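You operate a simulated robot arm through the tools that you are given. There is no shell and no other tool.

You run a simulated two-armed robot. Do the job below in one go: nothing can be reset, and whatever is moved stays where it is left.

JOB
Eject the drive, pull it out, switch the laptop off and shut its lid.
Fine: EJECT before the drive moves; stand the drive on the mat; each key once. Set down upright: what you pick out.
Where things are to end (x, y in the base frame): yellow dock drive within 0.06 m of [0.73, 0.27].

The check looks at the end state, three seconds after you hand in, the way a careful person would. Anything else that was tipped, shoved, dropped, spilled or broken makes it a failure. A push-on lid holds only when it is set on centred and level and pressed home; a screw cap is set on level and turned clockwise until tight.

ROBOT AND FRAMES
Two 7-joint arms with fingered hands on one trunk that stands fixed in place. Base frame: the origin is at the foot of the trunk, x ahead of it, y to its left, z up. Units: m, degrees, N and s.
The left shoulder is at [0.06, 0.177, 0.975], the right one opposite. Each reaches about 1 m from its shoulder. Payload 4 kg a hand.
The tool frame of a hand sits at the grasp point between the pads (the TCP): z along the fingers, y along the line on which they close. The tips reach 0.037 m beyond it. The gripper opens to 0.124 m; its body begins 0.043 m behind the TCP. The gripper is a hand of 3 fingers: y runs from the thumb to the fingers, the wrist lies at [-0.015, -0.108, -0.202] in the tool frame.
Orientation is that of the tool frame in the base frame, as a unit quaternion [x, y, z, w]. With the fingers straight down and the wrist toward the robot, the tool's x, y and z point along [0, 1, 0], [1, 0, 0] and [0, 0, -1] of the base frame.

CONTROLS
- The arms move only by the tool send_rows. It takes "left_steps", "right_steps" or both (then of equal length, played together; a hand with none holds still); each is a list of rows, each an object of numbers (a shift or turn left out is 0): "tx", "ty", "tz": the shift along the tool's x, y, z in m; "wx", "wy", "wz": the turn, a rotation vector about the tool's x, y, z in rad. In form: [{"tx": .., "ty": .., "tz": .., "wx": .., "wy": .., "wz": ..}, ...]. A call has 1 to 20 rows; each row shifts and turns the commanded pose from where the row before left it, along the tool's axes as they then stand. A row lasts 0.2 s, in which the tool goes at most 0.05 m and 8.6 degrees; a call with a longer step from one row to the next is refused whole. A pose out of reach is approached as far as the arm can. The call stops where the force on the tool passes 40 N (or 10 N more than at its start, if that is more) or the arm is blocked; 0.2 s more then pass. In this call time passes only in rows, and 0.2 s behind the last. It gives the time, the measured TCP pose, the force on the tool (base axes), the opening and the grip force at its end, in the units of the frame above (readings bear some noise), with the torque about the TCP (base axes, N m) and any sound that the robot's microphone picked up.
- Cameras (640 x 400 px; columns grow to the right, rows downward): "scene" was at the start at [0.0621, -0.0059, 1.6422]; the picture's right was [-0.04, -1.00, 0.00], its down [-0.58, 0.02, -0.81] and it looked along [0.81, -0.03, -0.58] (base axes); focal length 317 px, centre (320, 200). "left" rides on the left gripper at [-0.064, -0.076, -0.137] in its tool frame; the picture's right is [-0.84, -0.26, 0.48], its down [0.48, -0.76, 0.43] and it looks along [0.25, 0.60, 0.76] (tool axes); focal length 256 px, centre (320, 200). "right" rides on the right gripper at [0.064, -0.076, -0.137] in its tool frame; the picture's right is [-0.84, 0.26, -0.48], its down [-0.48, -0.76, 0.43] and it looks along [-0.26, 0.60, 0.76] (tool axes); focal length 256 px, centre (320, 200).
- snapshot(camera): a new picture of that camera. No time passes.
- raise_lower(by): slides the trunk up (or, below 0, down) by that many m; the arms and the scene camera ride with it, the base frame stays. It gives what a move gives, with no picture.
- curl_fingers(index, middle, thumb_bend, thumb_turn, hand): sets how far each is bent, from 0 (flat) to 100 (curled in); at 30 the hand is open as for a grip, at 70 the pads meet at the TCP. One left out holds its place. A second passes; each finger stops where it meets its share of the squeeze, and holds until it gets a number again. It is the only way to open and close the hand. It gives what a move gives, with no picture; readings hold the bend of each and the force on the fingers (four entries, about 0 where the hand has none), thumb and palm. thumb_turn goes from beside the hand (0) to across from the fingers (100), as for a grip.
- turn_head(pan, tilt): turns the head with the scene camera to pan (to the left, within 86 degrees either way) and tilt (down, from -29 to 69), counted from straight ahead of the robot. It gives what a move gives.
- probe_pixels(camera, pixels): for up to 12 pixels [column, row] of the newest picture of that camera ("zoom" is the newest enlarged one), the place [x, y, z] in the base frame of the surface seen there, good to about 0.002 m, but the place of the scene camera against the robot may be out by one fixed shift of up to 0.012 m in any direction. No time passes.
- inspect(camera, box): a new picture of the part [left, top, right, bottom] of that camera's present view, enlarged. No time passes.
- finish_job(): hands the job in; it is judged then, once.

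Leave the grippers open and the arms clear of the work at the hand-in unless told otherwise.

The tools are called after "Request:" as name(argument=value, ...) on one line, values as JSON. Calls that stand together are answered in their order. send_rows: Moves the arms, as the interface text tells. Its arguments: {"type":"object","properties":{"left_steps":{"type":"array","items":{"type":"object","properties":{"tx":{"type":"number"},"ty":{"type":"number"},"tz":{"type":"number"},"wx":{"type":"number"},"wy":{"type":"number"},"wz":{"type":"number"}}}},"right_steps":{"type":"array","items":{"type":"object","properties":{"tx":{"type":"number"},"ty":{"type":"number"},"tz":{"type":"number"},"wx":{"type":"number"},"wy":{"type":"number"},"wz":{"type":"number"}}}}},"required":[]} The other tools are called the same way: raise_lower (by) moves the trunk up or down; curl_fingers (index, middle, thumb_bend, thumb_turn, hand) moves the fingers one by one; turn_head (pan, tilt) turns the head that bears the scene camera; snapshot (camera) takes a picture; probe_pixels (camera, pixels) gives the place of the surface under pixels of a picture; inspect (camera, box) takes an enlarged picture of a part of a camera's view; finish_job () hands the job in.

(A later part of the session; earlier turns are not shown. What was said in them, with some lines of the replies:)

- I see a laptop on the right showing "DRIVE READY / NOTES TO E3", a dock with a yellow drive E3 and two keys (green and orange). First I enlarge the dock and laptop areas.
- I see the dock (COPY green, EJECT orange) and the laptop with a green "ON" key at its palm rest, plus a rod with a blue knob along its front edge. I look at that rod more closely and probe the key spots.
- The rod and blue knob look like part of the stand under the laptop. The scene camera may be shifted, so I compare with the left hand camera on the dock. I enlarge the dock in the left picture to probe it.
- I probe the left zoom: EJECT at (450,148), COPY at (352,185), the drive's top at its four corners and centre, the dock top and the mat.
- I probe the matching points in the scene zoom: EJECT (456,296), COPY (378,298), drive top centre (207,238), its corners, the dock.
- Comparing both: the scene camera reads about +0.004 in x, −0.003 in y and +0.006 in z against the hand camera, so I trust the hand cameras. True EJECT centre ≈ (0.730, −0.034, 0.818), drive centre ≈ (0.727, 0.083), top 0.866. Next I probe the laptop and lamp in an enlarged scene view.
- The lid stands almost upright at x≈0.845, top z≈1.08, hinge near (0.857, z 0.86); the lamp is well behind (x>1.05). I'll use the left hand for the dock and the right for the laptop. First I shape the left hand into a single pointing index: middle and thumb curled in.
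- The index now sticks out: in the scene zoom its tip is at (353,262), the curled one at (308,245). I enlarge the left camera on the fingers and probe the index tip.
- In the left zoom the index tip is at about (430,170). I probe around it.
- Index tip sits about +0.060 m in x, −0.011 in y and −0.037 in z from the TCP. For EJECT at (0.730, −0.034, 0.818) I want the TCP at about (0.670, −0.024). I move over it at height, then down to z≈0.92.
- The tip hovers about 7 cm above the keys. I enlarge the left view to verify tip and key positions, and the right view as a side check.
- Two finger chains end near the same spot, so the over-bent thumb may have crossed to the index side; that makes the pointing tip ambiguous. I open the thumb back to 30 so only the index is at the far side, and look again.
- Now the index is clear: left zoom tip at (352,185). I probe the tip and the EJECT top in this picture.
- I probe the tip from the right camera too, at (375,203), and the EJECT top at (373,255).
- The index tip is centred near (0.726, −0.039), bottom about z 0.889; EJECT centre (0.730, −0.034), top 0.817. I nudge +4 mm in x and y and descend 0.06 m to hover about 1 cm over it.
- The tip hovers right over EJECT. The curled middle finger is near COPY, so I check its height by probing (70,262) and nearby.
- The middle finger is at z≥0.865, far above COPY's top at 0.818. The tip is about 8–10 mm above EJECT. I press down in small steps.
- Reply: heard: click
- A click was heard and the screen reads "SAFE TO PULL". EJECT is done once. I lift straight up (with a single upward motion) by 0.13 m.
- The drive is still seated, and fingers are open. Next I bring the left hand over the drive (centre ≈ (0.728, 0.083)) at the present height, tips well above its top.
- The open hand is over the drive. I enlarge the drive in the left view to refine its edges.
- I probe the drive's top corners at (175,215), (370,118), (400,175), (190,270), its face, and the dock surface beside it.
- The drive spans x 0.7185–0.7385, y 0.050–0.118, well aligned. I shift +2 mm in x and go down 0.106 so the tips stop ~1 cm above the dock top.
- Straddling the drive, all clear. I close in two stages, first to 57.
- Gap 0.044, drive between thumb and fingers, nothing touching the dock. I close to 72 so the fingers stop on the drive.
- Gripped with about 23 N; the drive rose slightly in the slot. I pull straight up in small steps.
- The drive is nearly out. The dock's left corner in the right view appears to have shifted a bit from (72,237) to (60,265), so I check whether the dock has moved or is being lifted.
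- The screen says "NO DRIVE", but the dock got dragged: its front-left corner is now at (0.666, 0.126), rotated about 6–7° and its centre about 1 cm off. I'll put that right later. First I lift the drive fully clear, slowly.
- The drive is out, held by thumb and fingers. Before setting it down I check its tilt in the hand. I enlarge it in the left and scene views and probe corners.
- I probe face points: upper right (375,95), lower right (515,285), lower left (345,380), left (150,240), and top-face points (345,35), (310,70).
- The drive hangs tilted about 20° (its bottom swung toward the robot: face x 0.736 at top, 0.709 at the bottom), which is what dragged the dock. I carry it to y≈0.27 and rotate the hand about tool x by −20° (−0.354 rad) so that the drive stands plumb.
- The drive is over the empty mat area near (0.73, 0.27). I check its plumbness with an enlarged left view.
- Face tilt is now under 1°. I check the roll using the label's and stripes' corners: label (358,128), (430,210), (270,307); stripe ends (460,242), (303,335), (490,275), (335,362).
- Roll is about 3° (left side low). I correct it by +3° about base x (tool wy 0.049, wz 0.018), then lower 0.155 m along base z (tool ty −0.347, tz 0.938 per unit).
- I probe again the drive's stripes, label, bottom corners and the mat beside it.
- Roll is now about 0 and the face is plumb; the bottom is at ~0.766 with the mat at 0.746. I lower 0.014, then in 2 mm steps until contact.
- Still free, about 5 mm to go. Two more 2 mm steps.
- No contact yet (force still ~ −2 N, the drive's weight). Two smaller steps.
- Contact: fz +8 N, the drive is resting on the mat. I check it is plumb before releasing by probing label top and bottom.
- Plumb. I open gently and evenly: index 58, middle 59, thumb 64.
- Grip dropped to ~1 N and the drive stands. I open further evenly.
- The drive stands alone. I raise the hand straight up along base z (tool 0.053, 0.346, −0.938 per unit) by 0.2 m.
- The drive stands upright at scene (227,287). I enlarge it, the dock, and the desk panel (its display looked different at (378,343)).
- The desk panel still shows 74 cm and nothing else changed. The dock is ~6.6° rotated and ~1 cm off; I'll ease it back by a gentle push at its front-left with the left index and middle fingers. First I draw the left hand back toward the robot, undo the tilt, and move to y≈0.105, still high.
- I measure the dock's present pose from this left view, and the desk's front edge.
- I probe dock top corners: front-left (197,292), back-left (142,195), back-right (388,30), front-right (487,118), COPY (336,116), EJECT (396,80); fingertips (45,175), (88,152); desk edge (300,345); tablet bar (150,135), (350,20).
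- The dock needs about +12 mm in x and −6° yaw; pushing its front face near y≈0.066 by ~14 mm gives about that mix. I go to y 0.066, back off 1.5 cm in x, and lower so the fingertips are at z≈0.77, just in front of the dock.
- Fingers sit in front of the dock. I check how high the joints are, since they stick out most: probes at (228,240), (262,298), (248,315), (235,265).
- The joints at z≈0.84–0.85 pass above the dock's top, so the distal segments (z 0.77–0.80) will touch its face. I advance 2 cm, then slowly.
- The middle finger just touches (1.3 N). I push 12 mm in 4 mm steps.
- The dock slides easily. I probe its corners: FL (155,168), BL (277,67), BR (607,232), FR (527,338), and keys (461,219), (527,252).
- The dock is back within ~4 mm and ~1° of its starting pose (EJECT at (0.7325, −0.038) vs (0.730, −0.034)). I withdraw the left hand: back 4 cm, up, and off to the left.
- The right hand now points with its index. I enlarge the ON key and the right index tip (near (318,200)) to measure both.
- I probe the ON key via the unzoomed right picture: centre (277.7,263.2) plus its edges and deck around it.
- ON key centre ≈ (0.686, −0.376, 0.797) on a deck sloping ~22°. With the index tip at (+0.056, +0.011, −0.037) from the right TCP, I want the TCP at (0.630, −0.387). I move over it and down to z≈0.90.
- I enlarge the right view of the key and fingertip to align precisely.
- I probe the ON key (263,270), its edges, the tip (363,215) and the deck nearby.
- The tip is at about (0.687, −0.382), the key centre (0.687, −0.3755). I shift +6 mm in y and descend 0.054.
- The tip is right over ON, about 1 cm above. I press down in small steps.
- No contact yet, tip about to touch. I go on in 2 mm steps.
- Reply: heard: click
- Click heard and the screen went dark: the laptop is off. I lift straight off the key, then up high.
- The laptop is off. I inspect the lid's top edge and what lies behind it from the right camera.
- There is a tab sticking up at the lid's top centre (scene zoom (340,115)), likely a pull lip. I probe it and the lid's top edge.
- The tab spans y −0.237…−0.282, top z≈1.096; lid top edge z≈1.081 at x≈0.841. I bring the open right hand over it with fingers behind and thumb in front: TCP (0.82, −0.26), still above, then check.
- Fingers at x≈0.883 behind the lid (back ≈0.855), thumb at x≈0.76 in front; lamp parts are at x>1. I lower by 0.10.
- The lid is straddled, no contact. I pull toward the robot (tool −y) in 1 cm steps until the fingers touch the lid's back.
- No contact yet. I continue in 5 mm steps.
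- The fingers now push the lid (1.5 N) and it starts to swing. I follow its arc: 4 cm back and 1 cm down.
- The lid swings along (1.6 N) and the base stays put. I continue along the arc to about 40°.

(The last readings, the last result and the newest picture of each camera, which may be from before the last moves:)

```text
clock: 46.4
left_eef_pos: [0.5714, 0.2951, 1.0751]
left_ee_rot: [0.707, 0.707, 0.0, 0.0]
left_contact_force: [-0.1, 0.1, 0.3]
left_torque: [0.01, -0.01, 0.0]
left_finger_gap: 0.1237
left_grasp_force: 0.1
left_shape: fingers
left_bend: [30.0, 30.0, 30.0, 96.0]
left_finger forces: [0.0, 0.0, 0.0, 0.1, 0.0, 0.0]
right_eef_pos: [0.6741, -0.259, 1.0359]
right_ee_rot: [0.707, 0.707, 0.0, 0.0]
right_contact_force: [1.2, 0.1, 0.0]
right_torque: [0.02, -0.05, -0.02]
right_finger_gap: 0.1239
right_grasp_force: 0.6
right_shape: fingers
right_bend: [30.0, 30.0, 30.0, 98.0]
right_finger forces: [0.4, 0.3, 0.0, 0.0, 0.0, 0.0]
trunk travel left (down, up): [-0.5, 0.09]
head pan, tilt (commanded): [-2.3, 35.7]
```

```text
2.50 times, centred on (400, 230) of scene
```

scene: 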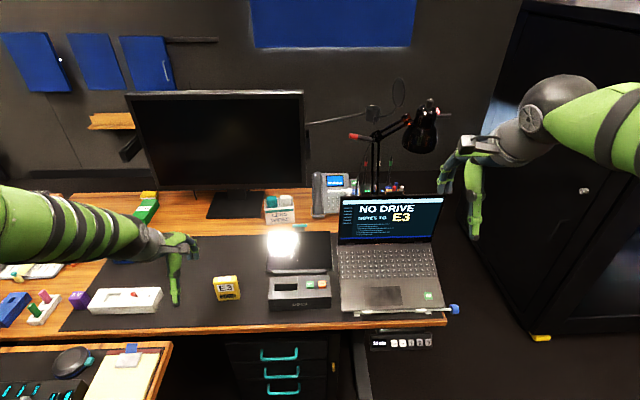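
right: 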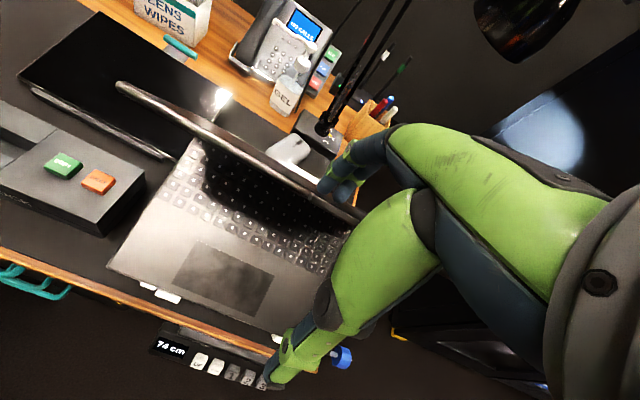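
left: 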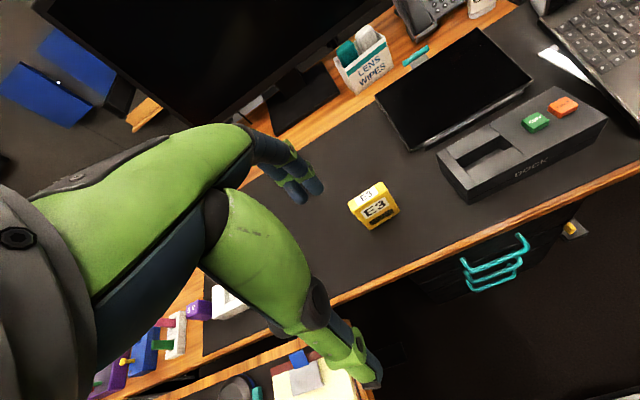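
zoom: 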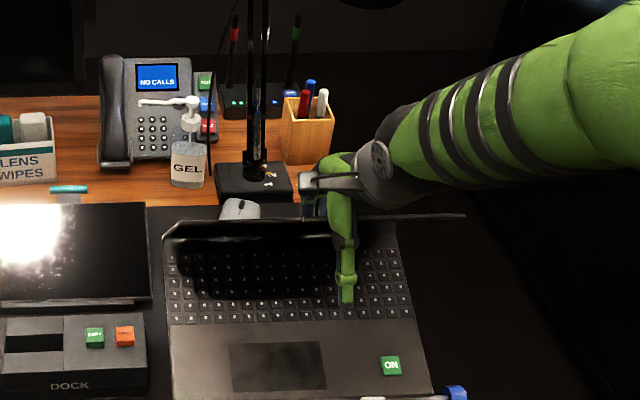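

The lid leans ~45° toward the robot. I keep following: next to about 60°.

Request:
send_rows(right_steps=[{"ty": -0.0142, "tz": 0.0168}, {"ty": -0.0142, "tz": 0.0168}, {"ty": -0.0142, "tz": 0.0168}])

Request:
snapshot(camera="right")

Request:
inspect(camera="scene", box=[320, 150, 480, 310])

```text
clock: 47.2
left_eef_pos: [0.5713, 0.295, 1.0761]
left_ee_rot: [0.707, 0.707, 0.001, 0.0]
left_contact_force: [-0.6, 0.7, 0.1]
left_torque: [-0.02, 0.0, -0.03]
left_finger_gap: 0.1235
left_grasp_force: 0.1
left_shape: fingers
left_bend: [30.0, 30.0, 30.0, 96.0]
left_finger forces: [0.0, 0.1, 0.0, 0.0, 0.0, 0.1]
right_eef_pos: [0.6327, -0.2606, 0.9849]
right_ee_rot: [0.707, 0.707, -0.001, 0.0]
right_contact_force: [0.3, -0.2, 0.3]
right_torque: [0.0, -0.02, -0.01]
right_finger_gap: 0.1235
right_grasp_force: 0.1
right_shape: fingers
right_bend: [30.0, 30.0, 30.0, 98.0]
right_finger forces: [0.1, 0.1, 0.0, 0.0, 0.0, 0.1]
trunk travel left (down, up): [-0.5, 0.09]
head pan, tilt (commanded): [-2.3, 35.7]
```

```text
taken
```

right: 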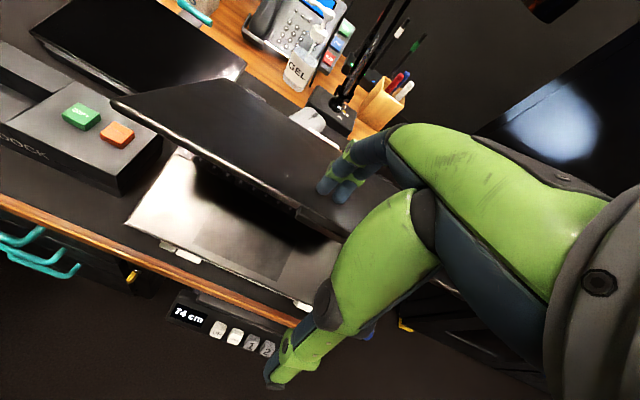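

```text
2.50 times, centred on (400, 230) of scene
```

zoom: 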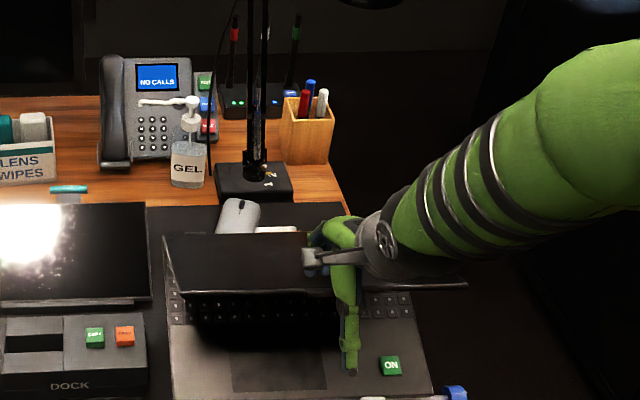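

The lid is at ~60°, fingertips on its back. I continue down the arc to about 85°.

Request:
send_rows(right_steps=[{"ty": -0.008, "tz": 0.017}, {"ty": -0.007, "tz": 0.017}, {"ty": -0.005, "tz": 0.017}, {"ty": -0.003, "tz": 0.017}])

Request:
snapshot(camera="right")

Request:
inspect(camera="scene", box=[320, 180, 480, 340])

```text
clock: 48.2
left_eef_pos: [0.5727, 0.2947, 1.0739]
left_ee_rot: [0.707, 0.707, 0.0, 0.0]
left_contact_force: [0.2, 0.5, -0.2]
left_torque: [0.02, 0.03, -0.01]
left_finger_gap: 0.1236
left_grasp_force: 0.1
left_shape: fingers
left_bend: [30.0, 30.0, 30.0, 96.0]
left_finger forces: [0.1, 0.0, 0.0, 0.0, 0.1, 0.1]
right_eef_pos: [0.6076, -0.2604, 0.9172]
right_ee_rot: [0.707, 0.707, 0.0, 0.0]
right_contact_force: [-0.4, 0.7, 0.0]
right_torque: [-0.01, -0.02, 0.02]
right_finger_gap: 0.1234
right_grasp_force: 0.0
right_shape: fingers
right_bend: [30.0, 30.0, 30.0, 98.0]
right_finger forces: [0.0, 0.0, 0.0, 0.0, 0.0, 0.0]
trunk travel left (down, up): [-0.5, 0.09]
head pan, tilt (commanded): [-2.3, 35.7]
```

```text
taken
```

right: 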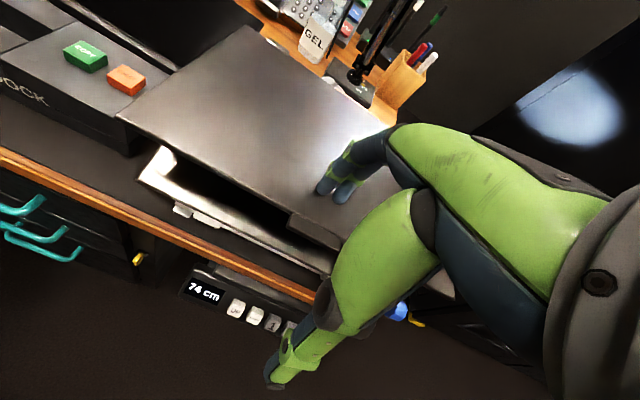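

```text
2.50 times, centred on (400, 260) of scene
```

zoom: 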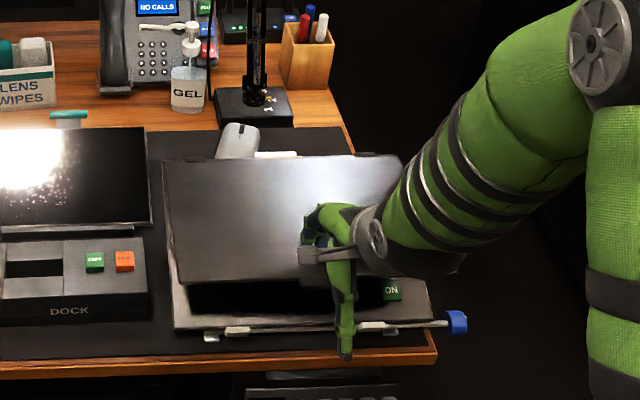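

The lid is about level and follows quietly. I lower another 5 cm.

Request:
send_rows(right_steps=[{"tz": 0.0125}, {"tz": 0.0125}, {"tz": 0.0125}, {"tz": 0.0125}])

Request:
snapshot(camera="right")

Request:
inspect(camera="scene", box=[320, 180, 480, 340])

```text
clock: 49.2
left_eef_pos: [0.5713, 0.2949, 1.075]
left_ee_rot: [0.708, 0.706, 0.0, 0.0]
left_contact_force: [0.0, -0.6, 0.0]
left_torque: [-0.05, -0.04, 0.0]
left_finger_gap: 0.1234
left_grasp_force: 0.1
left_shape: fingers
left_bend: [30.0, 30.0, 30.0, 96.0]
left_finger forces: [0.0, 0.0, 0.0, 0.0, 0.0, 0.0]
right_eef_pos: [0.6083, -0.2598, 0.865]
right_ee_rot: [0.707, 0.707, 0.0, 0.0]
right_contact_force: [0.0, 0.4, 0.7]
right_torque: [0.03, 0.02, -0.01]
right_finger_gap: 0.1234
right_grasp_force: 0.2
right_shape: fingers
right_bend: [30.0, 30.0, 30.0, 98.0]
right_finger forces: [0.1, 0.1, 0.0, 0.0, 0.0, 0.1]
trunk travel left (down, up): [-0.5, 0.09]
head pan, tilt (commanded): [-2.3, 35.7]
```

```text
taken
```

right: 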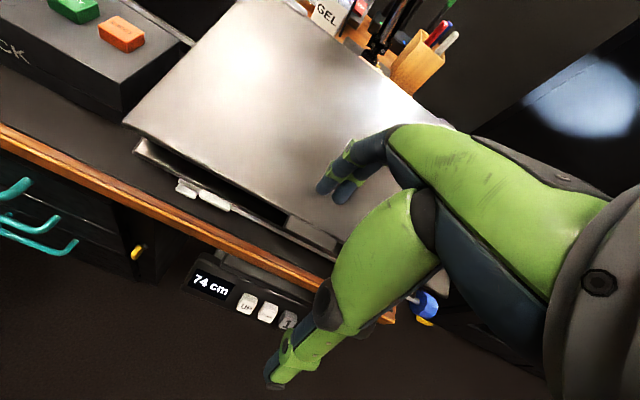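

```text
2.50 times, centred on (400, 260) of scene
```

zoom: 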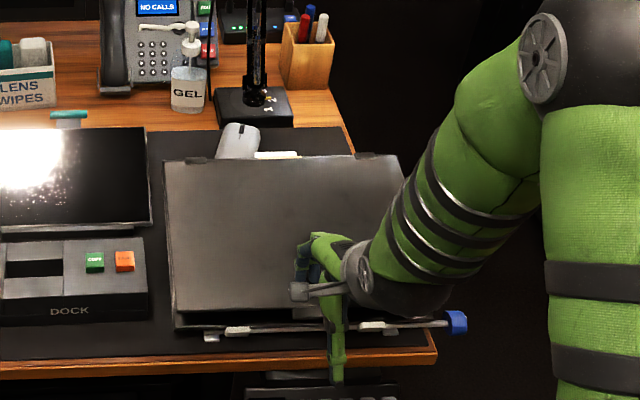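

Nearly shut. I continue with smaller steps until I feel the lid seat.

Request:
send_rows(right_steps=[{"ty": 0.003, "tz": 0.01}, {"ty": 0.003, "tz": 0.008}, {"tz": 0.005}, {"tz": 0.004}])

Request:
snapshot(camera="right")

Request:
inspect(camera="scene", box=[320, 180, 480, 340])

```text
clock: 50.2
left_eef_pos: [0.5715, 0.2941, 1.0755]
left_ee_rot: [0.707, 0.707, 0.0, -0.001]
left_contact_force: [-0.2, 0.5, 0.3]
left_torque: [0.0, -0.01, -0.01]
left_finger_gap: 0.1236
left_grasp_force: 0.1
left_shape: fingers
left_bend: [30.0, 30.0, 30.0, 96.0]
left_finger forces: [0.0, 0.0, 0.0, 0.0, 0.1, 0.1]
right_eef_pos: [0.6136, -0.258, 0.8399]
right_ee_rot: [0.707, 0.707, 0.0, -0.001]
right_contact_force: [-0.1, -0.7, 0.5]
right_torque: [-0.01, -0.03, -0.03]
right_finger_gap: 0.1236
right_grasp_force: 0.1
right_shape: fingers
right_bend: [30.0, 30.0, 30.0, 98.0]
right_finger forces: [0.0, 0.1, 0.0, 0.2, 0.0, 0.0]
trunk travel left (down, up): [-0.5, 0.09]
head pan, tilt (commanded): [-2.3, 35.7]
```

```text
taken
```

right: 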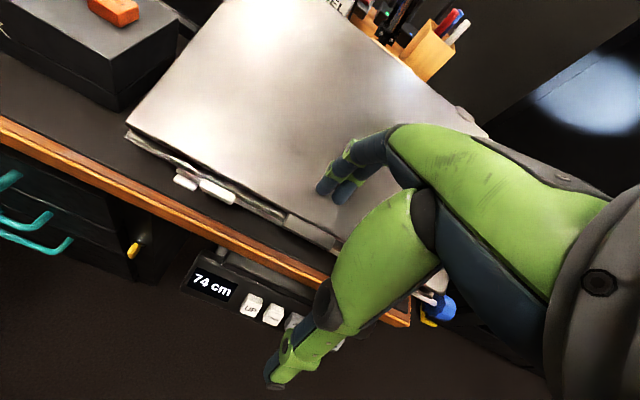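

```text
2.50 times, centred on (400, 260) of scene
```

zoom: 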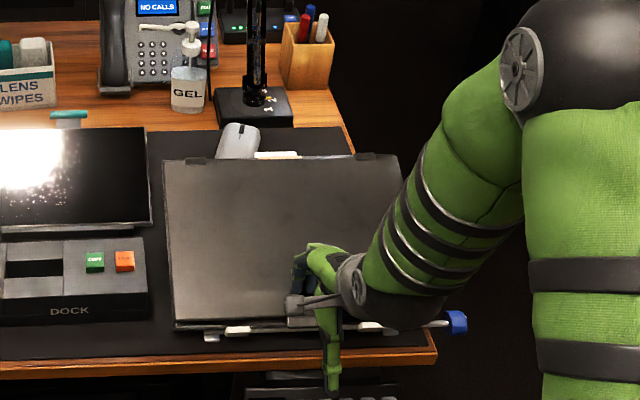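

The lid looks almost shut with no force. I enlarge the front edge to see any gap.

Request:
inspect(camera="right", box=[110, 110, 350, 260])

Request:
probe_pixels(camera="right", pixels=[[300, 200], [250, 150], [200, 110], [180, 80], [300, 100], [330, 195], [350, 195], [135, 125], [160, 120], [340, 240], [240, 40], [380, 110]])

```text
2.67 times, centred on (230, 185) of right
```

zoom: 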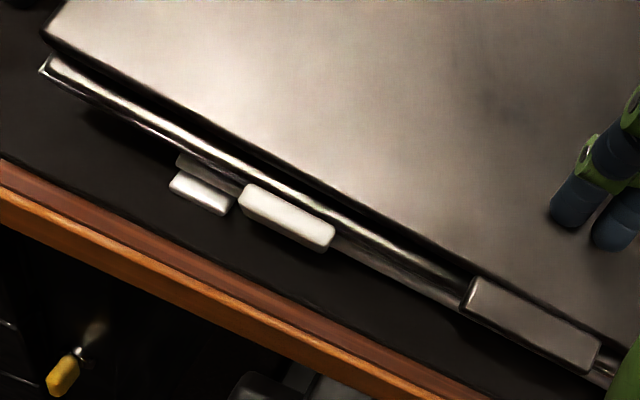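

```text
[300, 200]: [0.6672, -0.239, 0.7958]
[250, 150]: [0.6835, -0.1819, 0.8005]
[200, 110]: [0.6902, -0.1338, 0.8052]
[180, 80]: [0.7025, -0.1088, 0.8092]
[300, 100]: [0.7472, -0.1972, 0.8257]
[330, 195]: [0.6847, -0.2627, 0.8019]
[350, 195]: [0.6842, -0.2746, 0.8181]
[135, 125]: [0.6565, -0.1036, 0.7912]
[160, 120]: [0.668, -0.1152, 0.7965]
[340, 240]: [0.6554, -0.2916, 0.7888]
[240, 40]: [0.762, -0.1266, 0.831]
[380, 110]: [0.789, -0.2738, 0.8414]
```

A small gap remains at the front (lid ~3 mm from parallel with the deck). I press further in 3 mm steps until firm.

Request:
send_rows(right_steps=[{"tz": 0.003}, {"tz": 0.003}, {"tz": 0.003}])

Request:
inspect(camera="right", box=[110, 110, 350, 260])

```text
clock: 51.0
left_eef_pos: [0.5705, 0.2947, 1.0754]
left_ee_rot: [0.708, 0.706, -0.001, 0.0]
left_contact_force: [0.4, 0.0, 0.4]
left_torque: [0.0, -0.01, -0.03]
left_finger_gap: 0.1236
left_grasp_force: 0.1
left_shape: fingers
left_bend: [30.0, 30.0, 30.0, 96.0]
left_finger forces: [0.0, 0.0, 0.0, 0.0, 0.1, 0.0]
right_eef_pos: [0.6138, -0.2594, 0.8342]
right_ee_rot: [0.707, 0.707, 0.001, 0.001]
right_contact_force: [-3.3, 0.3, 11.1]
right_torque: [0.07, -0.69, 0.01]
right_finger_gap: 0.1228
right_grasp_force: 6.0
right_shape: fingers
right_bend: [30.0, 30.0, 30.0, 98.0]
right_finger forces: [9.3, 2.5, 0.0, 0.0, 0.0, 0.1]
trunk travel left (down, up): [-0.5, 0.09]
head pan, tilt (commanded): [-2.3, 35.7]
```

```text
2.67 times, centred on (230, 185) of right
```

zoom: 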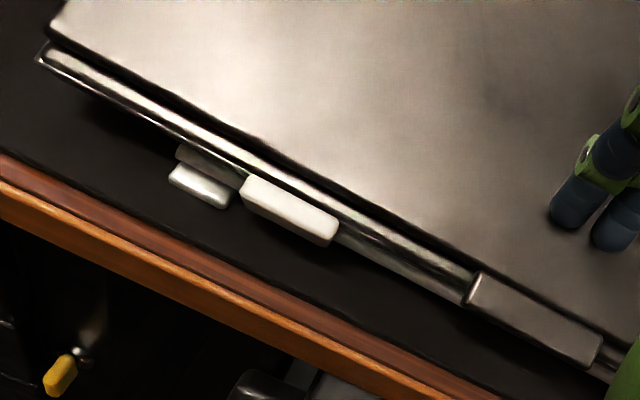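

Firm now: 11 N on the fingertips, no further click heard. I probe the lid's plane to confirm it's shut parallel to the deck.

Request:
snapshot(camera="right")

Request:
probe_pixels(camera="right", pixels=[[300, 200], [250, 150], [200, 110], [180, 80], [300, 100], [330, 195], [135, 125], [160, 120], [340, 240], [240, 40], [380, 110], [300, 50]])

```text
taken
```

right: 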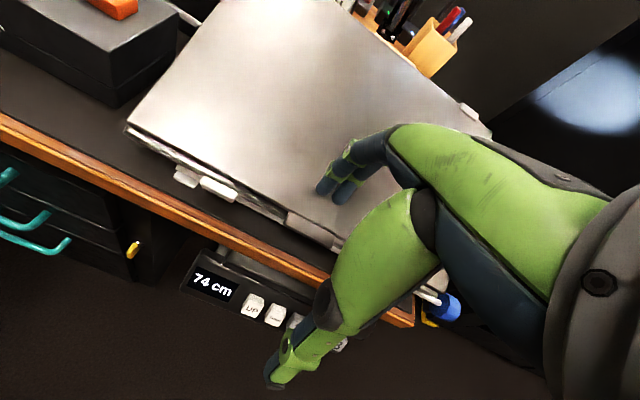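

```text
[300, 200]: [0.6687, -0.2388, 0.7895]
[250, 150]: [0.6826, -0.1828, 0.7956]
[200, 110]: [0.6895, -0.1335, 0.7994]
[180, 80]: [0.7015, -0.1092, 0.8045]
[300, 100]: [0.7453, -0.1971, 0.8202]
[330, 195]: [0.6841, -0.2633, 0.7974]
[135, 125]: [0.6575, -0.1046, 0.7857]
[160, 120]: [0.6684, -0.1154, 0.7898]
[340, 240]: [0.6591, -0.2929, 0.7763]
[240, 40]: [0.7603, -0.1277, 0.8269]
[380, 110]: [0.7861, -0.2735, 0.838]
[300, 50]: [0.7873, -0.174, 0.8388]
```

The lid's plane (slope ~22.6°, ~9 mm above the deck all along) shows it fully shut. I lift the right hand straight up and back to a clear place.

Request:
send_rows(right_steps=[{"tz": -0.02}, {"tz": -0.045}, {"tz": -0.045}, {"tz": -0.045}, {"tz": -0.045}, {"tz": -0.045}, {"tz": -0.045, "ty": -0.015}, {"tz": -0.045, "ty": -0.015}, {"tz": -0.045, "ty": -0.02}, {"tz": -0.045, "ty": -0.02}, {"ty": -0.03}])

Request:
snapshot(camera="right")

Request:
snapshot(camera="scene")

Request:
inspect(camera="scene", box=[320, 200, 480, 340])

Request:
inspect(camera="scene", box=[190, 220, 350, 330])

```text
clock: 53.4
left_eef_pos: [0.5704, 0.294, 1.0741]
left_ee_rot: [0.707, 0.707, 0.0, 0.001]
left_contact_force: [0.0, -0.2, 0.2]
left_torque: [-0.02, -0.03, -0.01]
left_finger_gap: 0.1236
left_grasp_force: 0.2
left_shape: fingers
left_bend: [30.0, 30.0, 30.0, 96.0]
left_finger forces: [0.1, 0.0, 0.0, 0.0, 0.0, 0.0]
right_eef_pos: [0.5125, -0.2591, 1.257]
right_ee_rot: [0.708, 0.706, 0.0, 0.0]
right_contact_force: [-0.3, -0.2, -0.5]
right_torque: [0.0, -0.03, -0.01]
right_finger_gap: 0.1233
right_grasp_force: 0.0
right_shape: fingers
right_bend: [30.0, 30.0, 30.0, 98.0]
right_finger forces: [0.0, 0.0, 0.0, 0.0, 0.0, 0.0]
trunk travel left (down, up): [-0.5, 0.09]
head pan, tilt (commanded): [-2.3, 35.7]
```

```text
taken
```

right: 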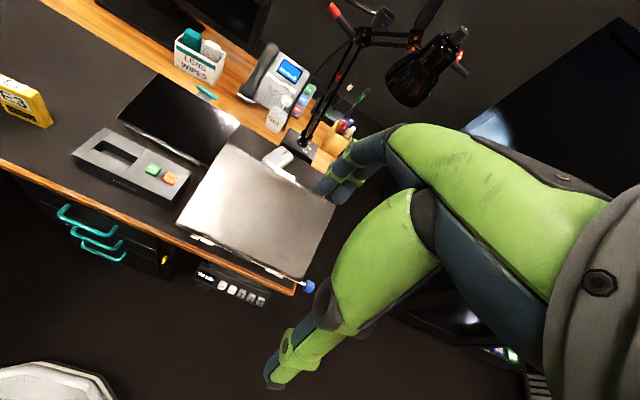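

```text
taken
```

scene: 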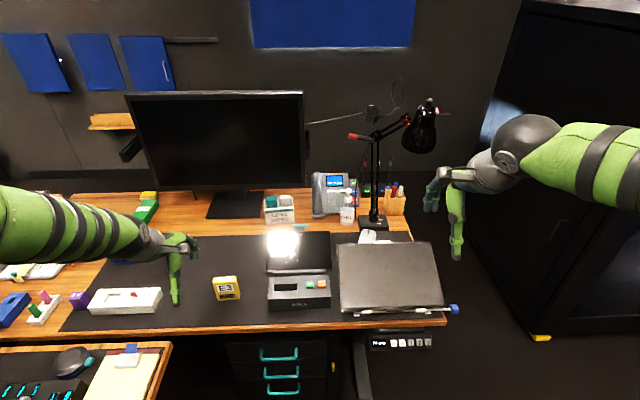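

```text
2.86 times, centred on (400, 270) of scene
```

zoom: 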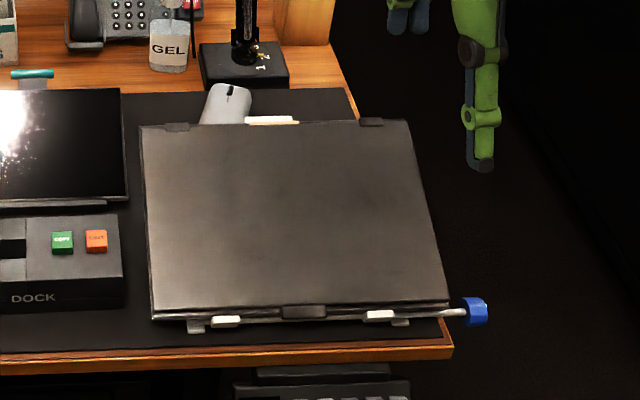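

```text
3.64 times, centred on (270, 275) of scene
```

zoom: 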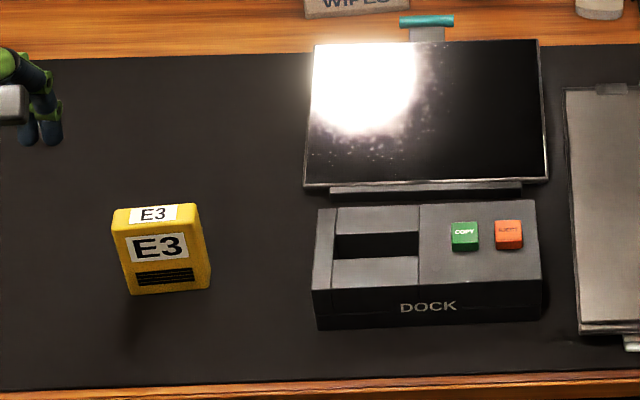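

The lid stays shut, the drive stands, the dock sits as before. I verify the lid plane once more from the right camera and lift the left hand further away.

Request:
probe_pixels(camera="right", pixels=[[215, 215], [260, 230], [300, 250], [225, 180], [260, 190], [240, 160], [300, 205], [195, 235], [235, 240], [275, 262], [325, 215], [25, 100]])

Request:
send_rows(left_steps=[{"tz": -0.045}, {"tz": -0.045}, {"tz": -0.045}, {"tz": -0.045}, {"ty": -0.03, "tx": 0.02}, {"ty": -0.03, "tx": 0.02}])

Request:
snapshot(camera="left")

Request:
inspect(camera="right", box=[160, 130, 340, 300])

Request:
snapshot(camera="scene")

```text
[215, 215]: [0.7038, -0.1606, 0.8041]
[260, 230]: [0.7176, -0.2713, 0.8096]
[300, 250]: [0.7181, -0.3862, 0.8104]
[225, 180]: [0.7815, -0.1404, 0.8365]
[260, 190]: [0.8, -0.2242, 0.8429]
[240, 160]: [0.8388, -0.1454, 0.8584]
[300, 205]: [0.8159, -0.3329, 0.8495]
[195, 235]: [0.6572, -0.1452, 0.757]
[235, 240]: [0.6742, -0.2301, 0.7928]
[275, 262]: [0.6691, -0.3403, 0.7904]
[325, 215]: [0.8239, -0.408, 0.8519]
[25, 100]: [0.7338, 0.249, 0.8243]
```

```text
clock: 54.8
left_eef_pos: [0.511, 0.329, 1.2614]
left_ee_rot: [0.707, 0.707, 0.0, 0.001]
left_contact_force: [0.2, -0.6, 0.0]
left_torque: [-0.04, 0.01, 0.02]
left_finger_gap: 0.1237
left_grasp_force: 0.0
left_shape: fingers
left_bend: [30.0, 30.0, 30.0, 96.0]
left_finger forces: [0.0, 0.0, 0.0, 0.0, 0.1, 0.0]
right_eef_pos: [0.512, -0.2579, 1.258]
right_ee_rot: [0.708, 0.706, 0.001, 0.0]
right_contact_force: [0.0, 0.3, 0.2]
right_torque: [0.04, -0.03, -0.03]
right_finger_gap: 0.1233
right_grasp_force: 0.1
right_shape: fingers
right_bend: [30.0, 30.0, 30.0, 98.0]
right_finger forces: [0.0, 0.1, 0.0, 0.0, 0.1, 0.0]
trunk travel left (down, up): [-0.5, 0.09]
head pan, tilt (commanded): [-2.3, 35.7]
```

```text
taken
```

left: 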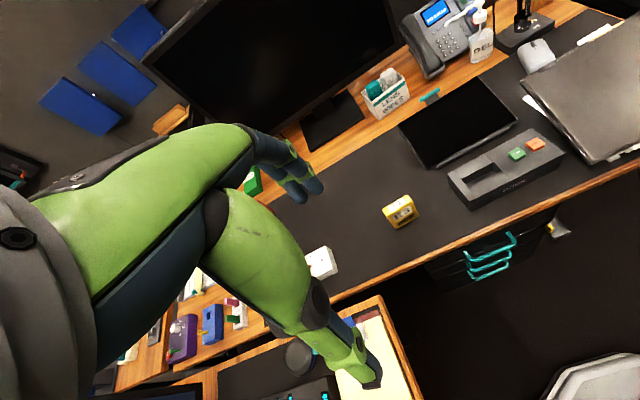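

```text
2.35 times, centred on (250, 215) of right
```

zoom: 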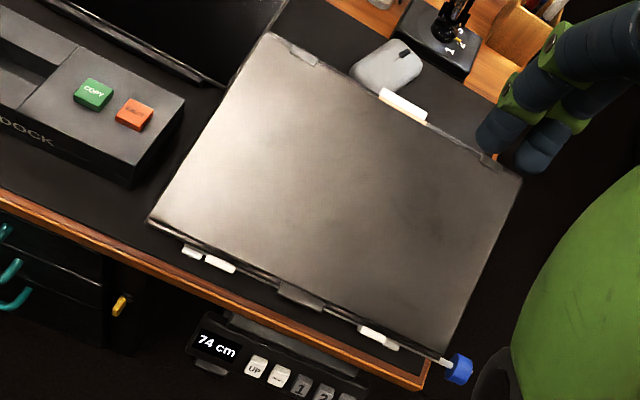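

```text
taken
```

scene: 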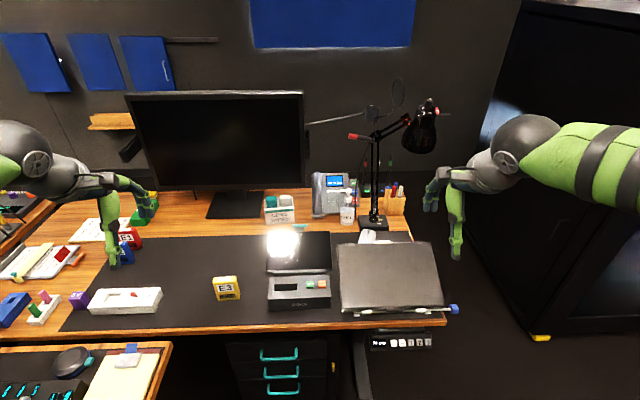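

All is in order: lid shut and parallel with the deck, laptop off, drive E3 upright on the mat at about (0.74, 0.274), dock back in its place, both hands open and clear. I hand the job in.

Request:
finish_job()

```text
The job is handed in.
```

The job is done and handed in: the drive is ejected and pulled out, and the laptop is switched off with its lid shut. I don't have the check's verdict.

- **Eject:** I pressed EJECT once, heard one click, and the screen read "SAFE TO PULL" before the drive moved.
- **Drive:** the yellow E3 drive stands upright on the mat at about (0.74, 0.27), roughly 0.015 m from the target.
- **Laptop:** I pressed the ON key once, heard one click, and the screen went dark. The lid is fully shut and stayed down after I let go.
- **Dock:** the drive tilted in the grip as I pulled it out, and that dragged the dock about 1.2 cm and turned it about 6°. I pushed the dock back to within about 4 mm and 1° of where it started.

Nothing else was knocked or moved that I could see. Both hands are open and clear of the desk.
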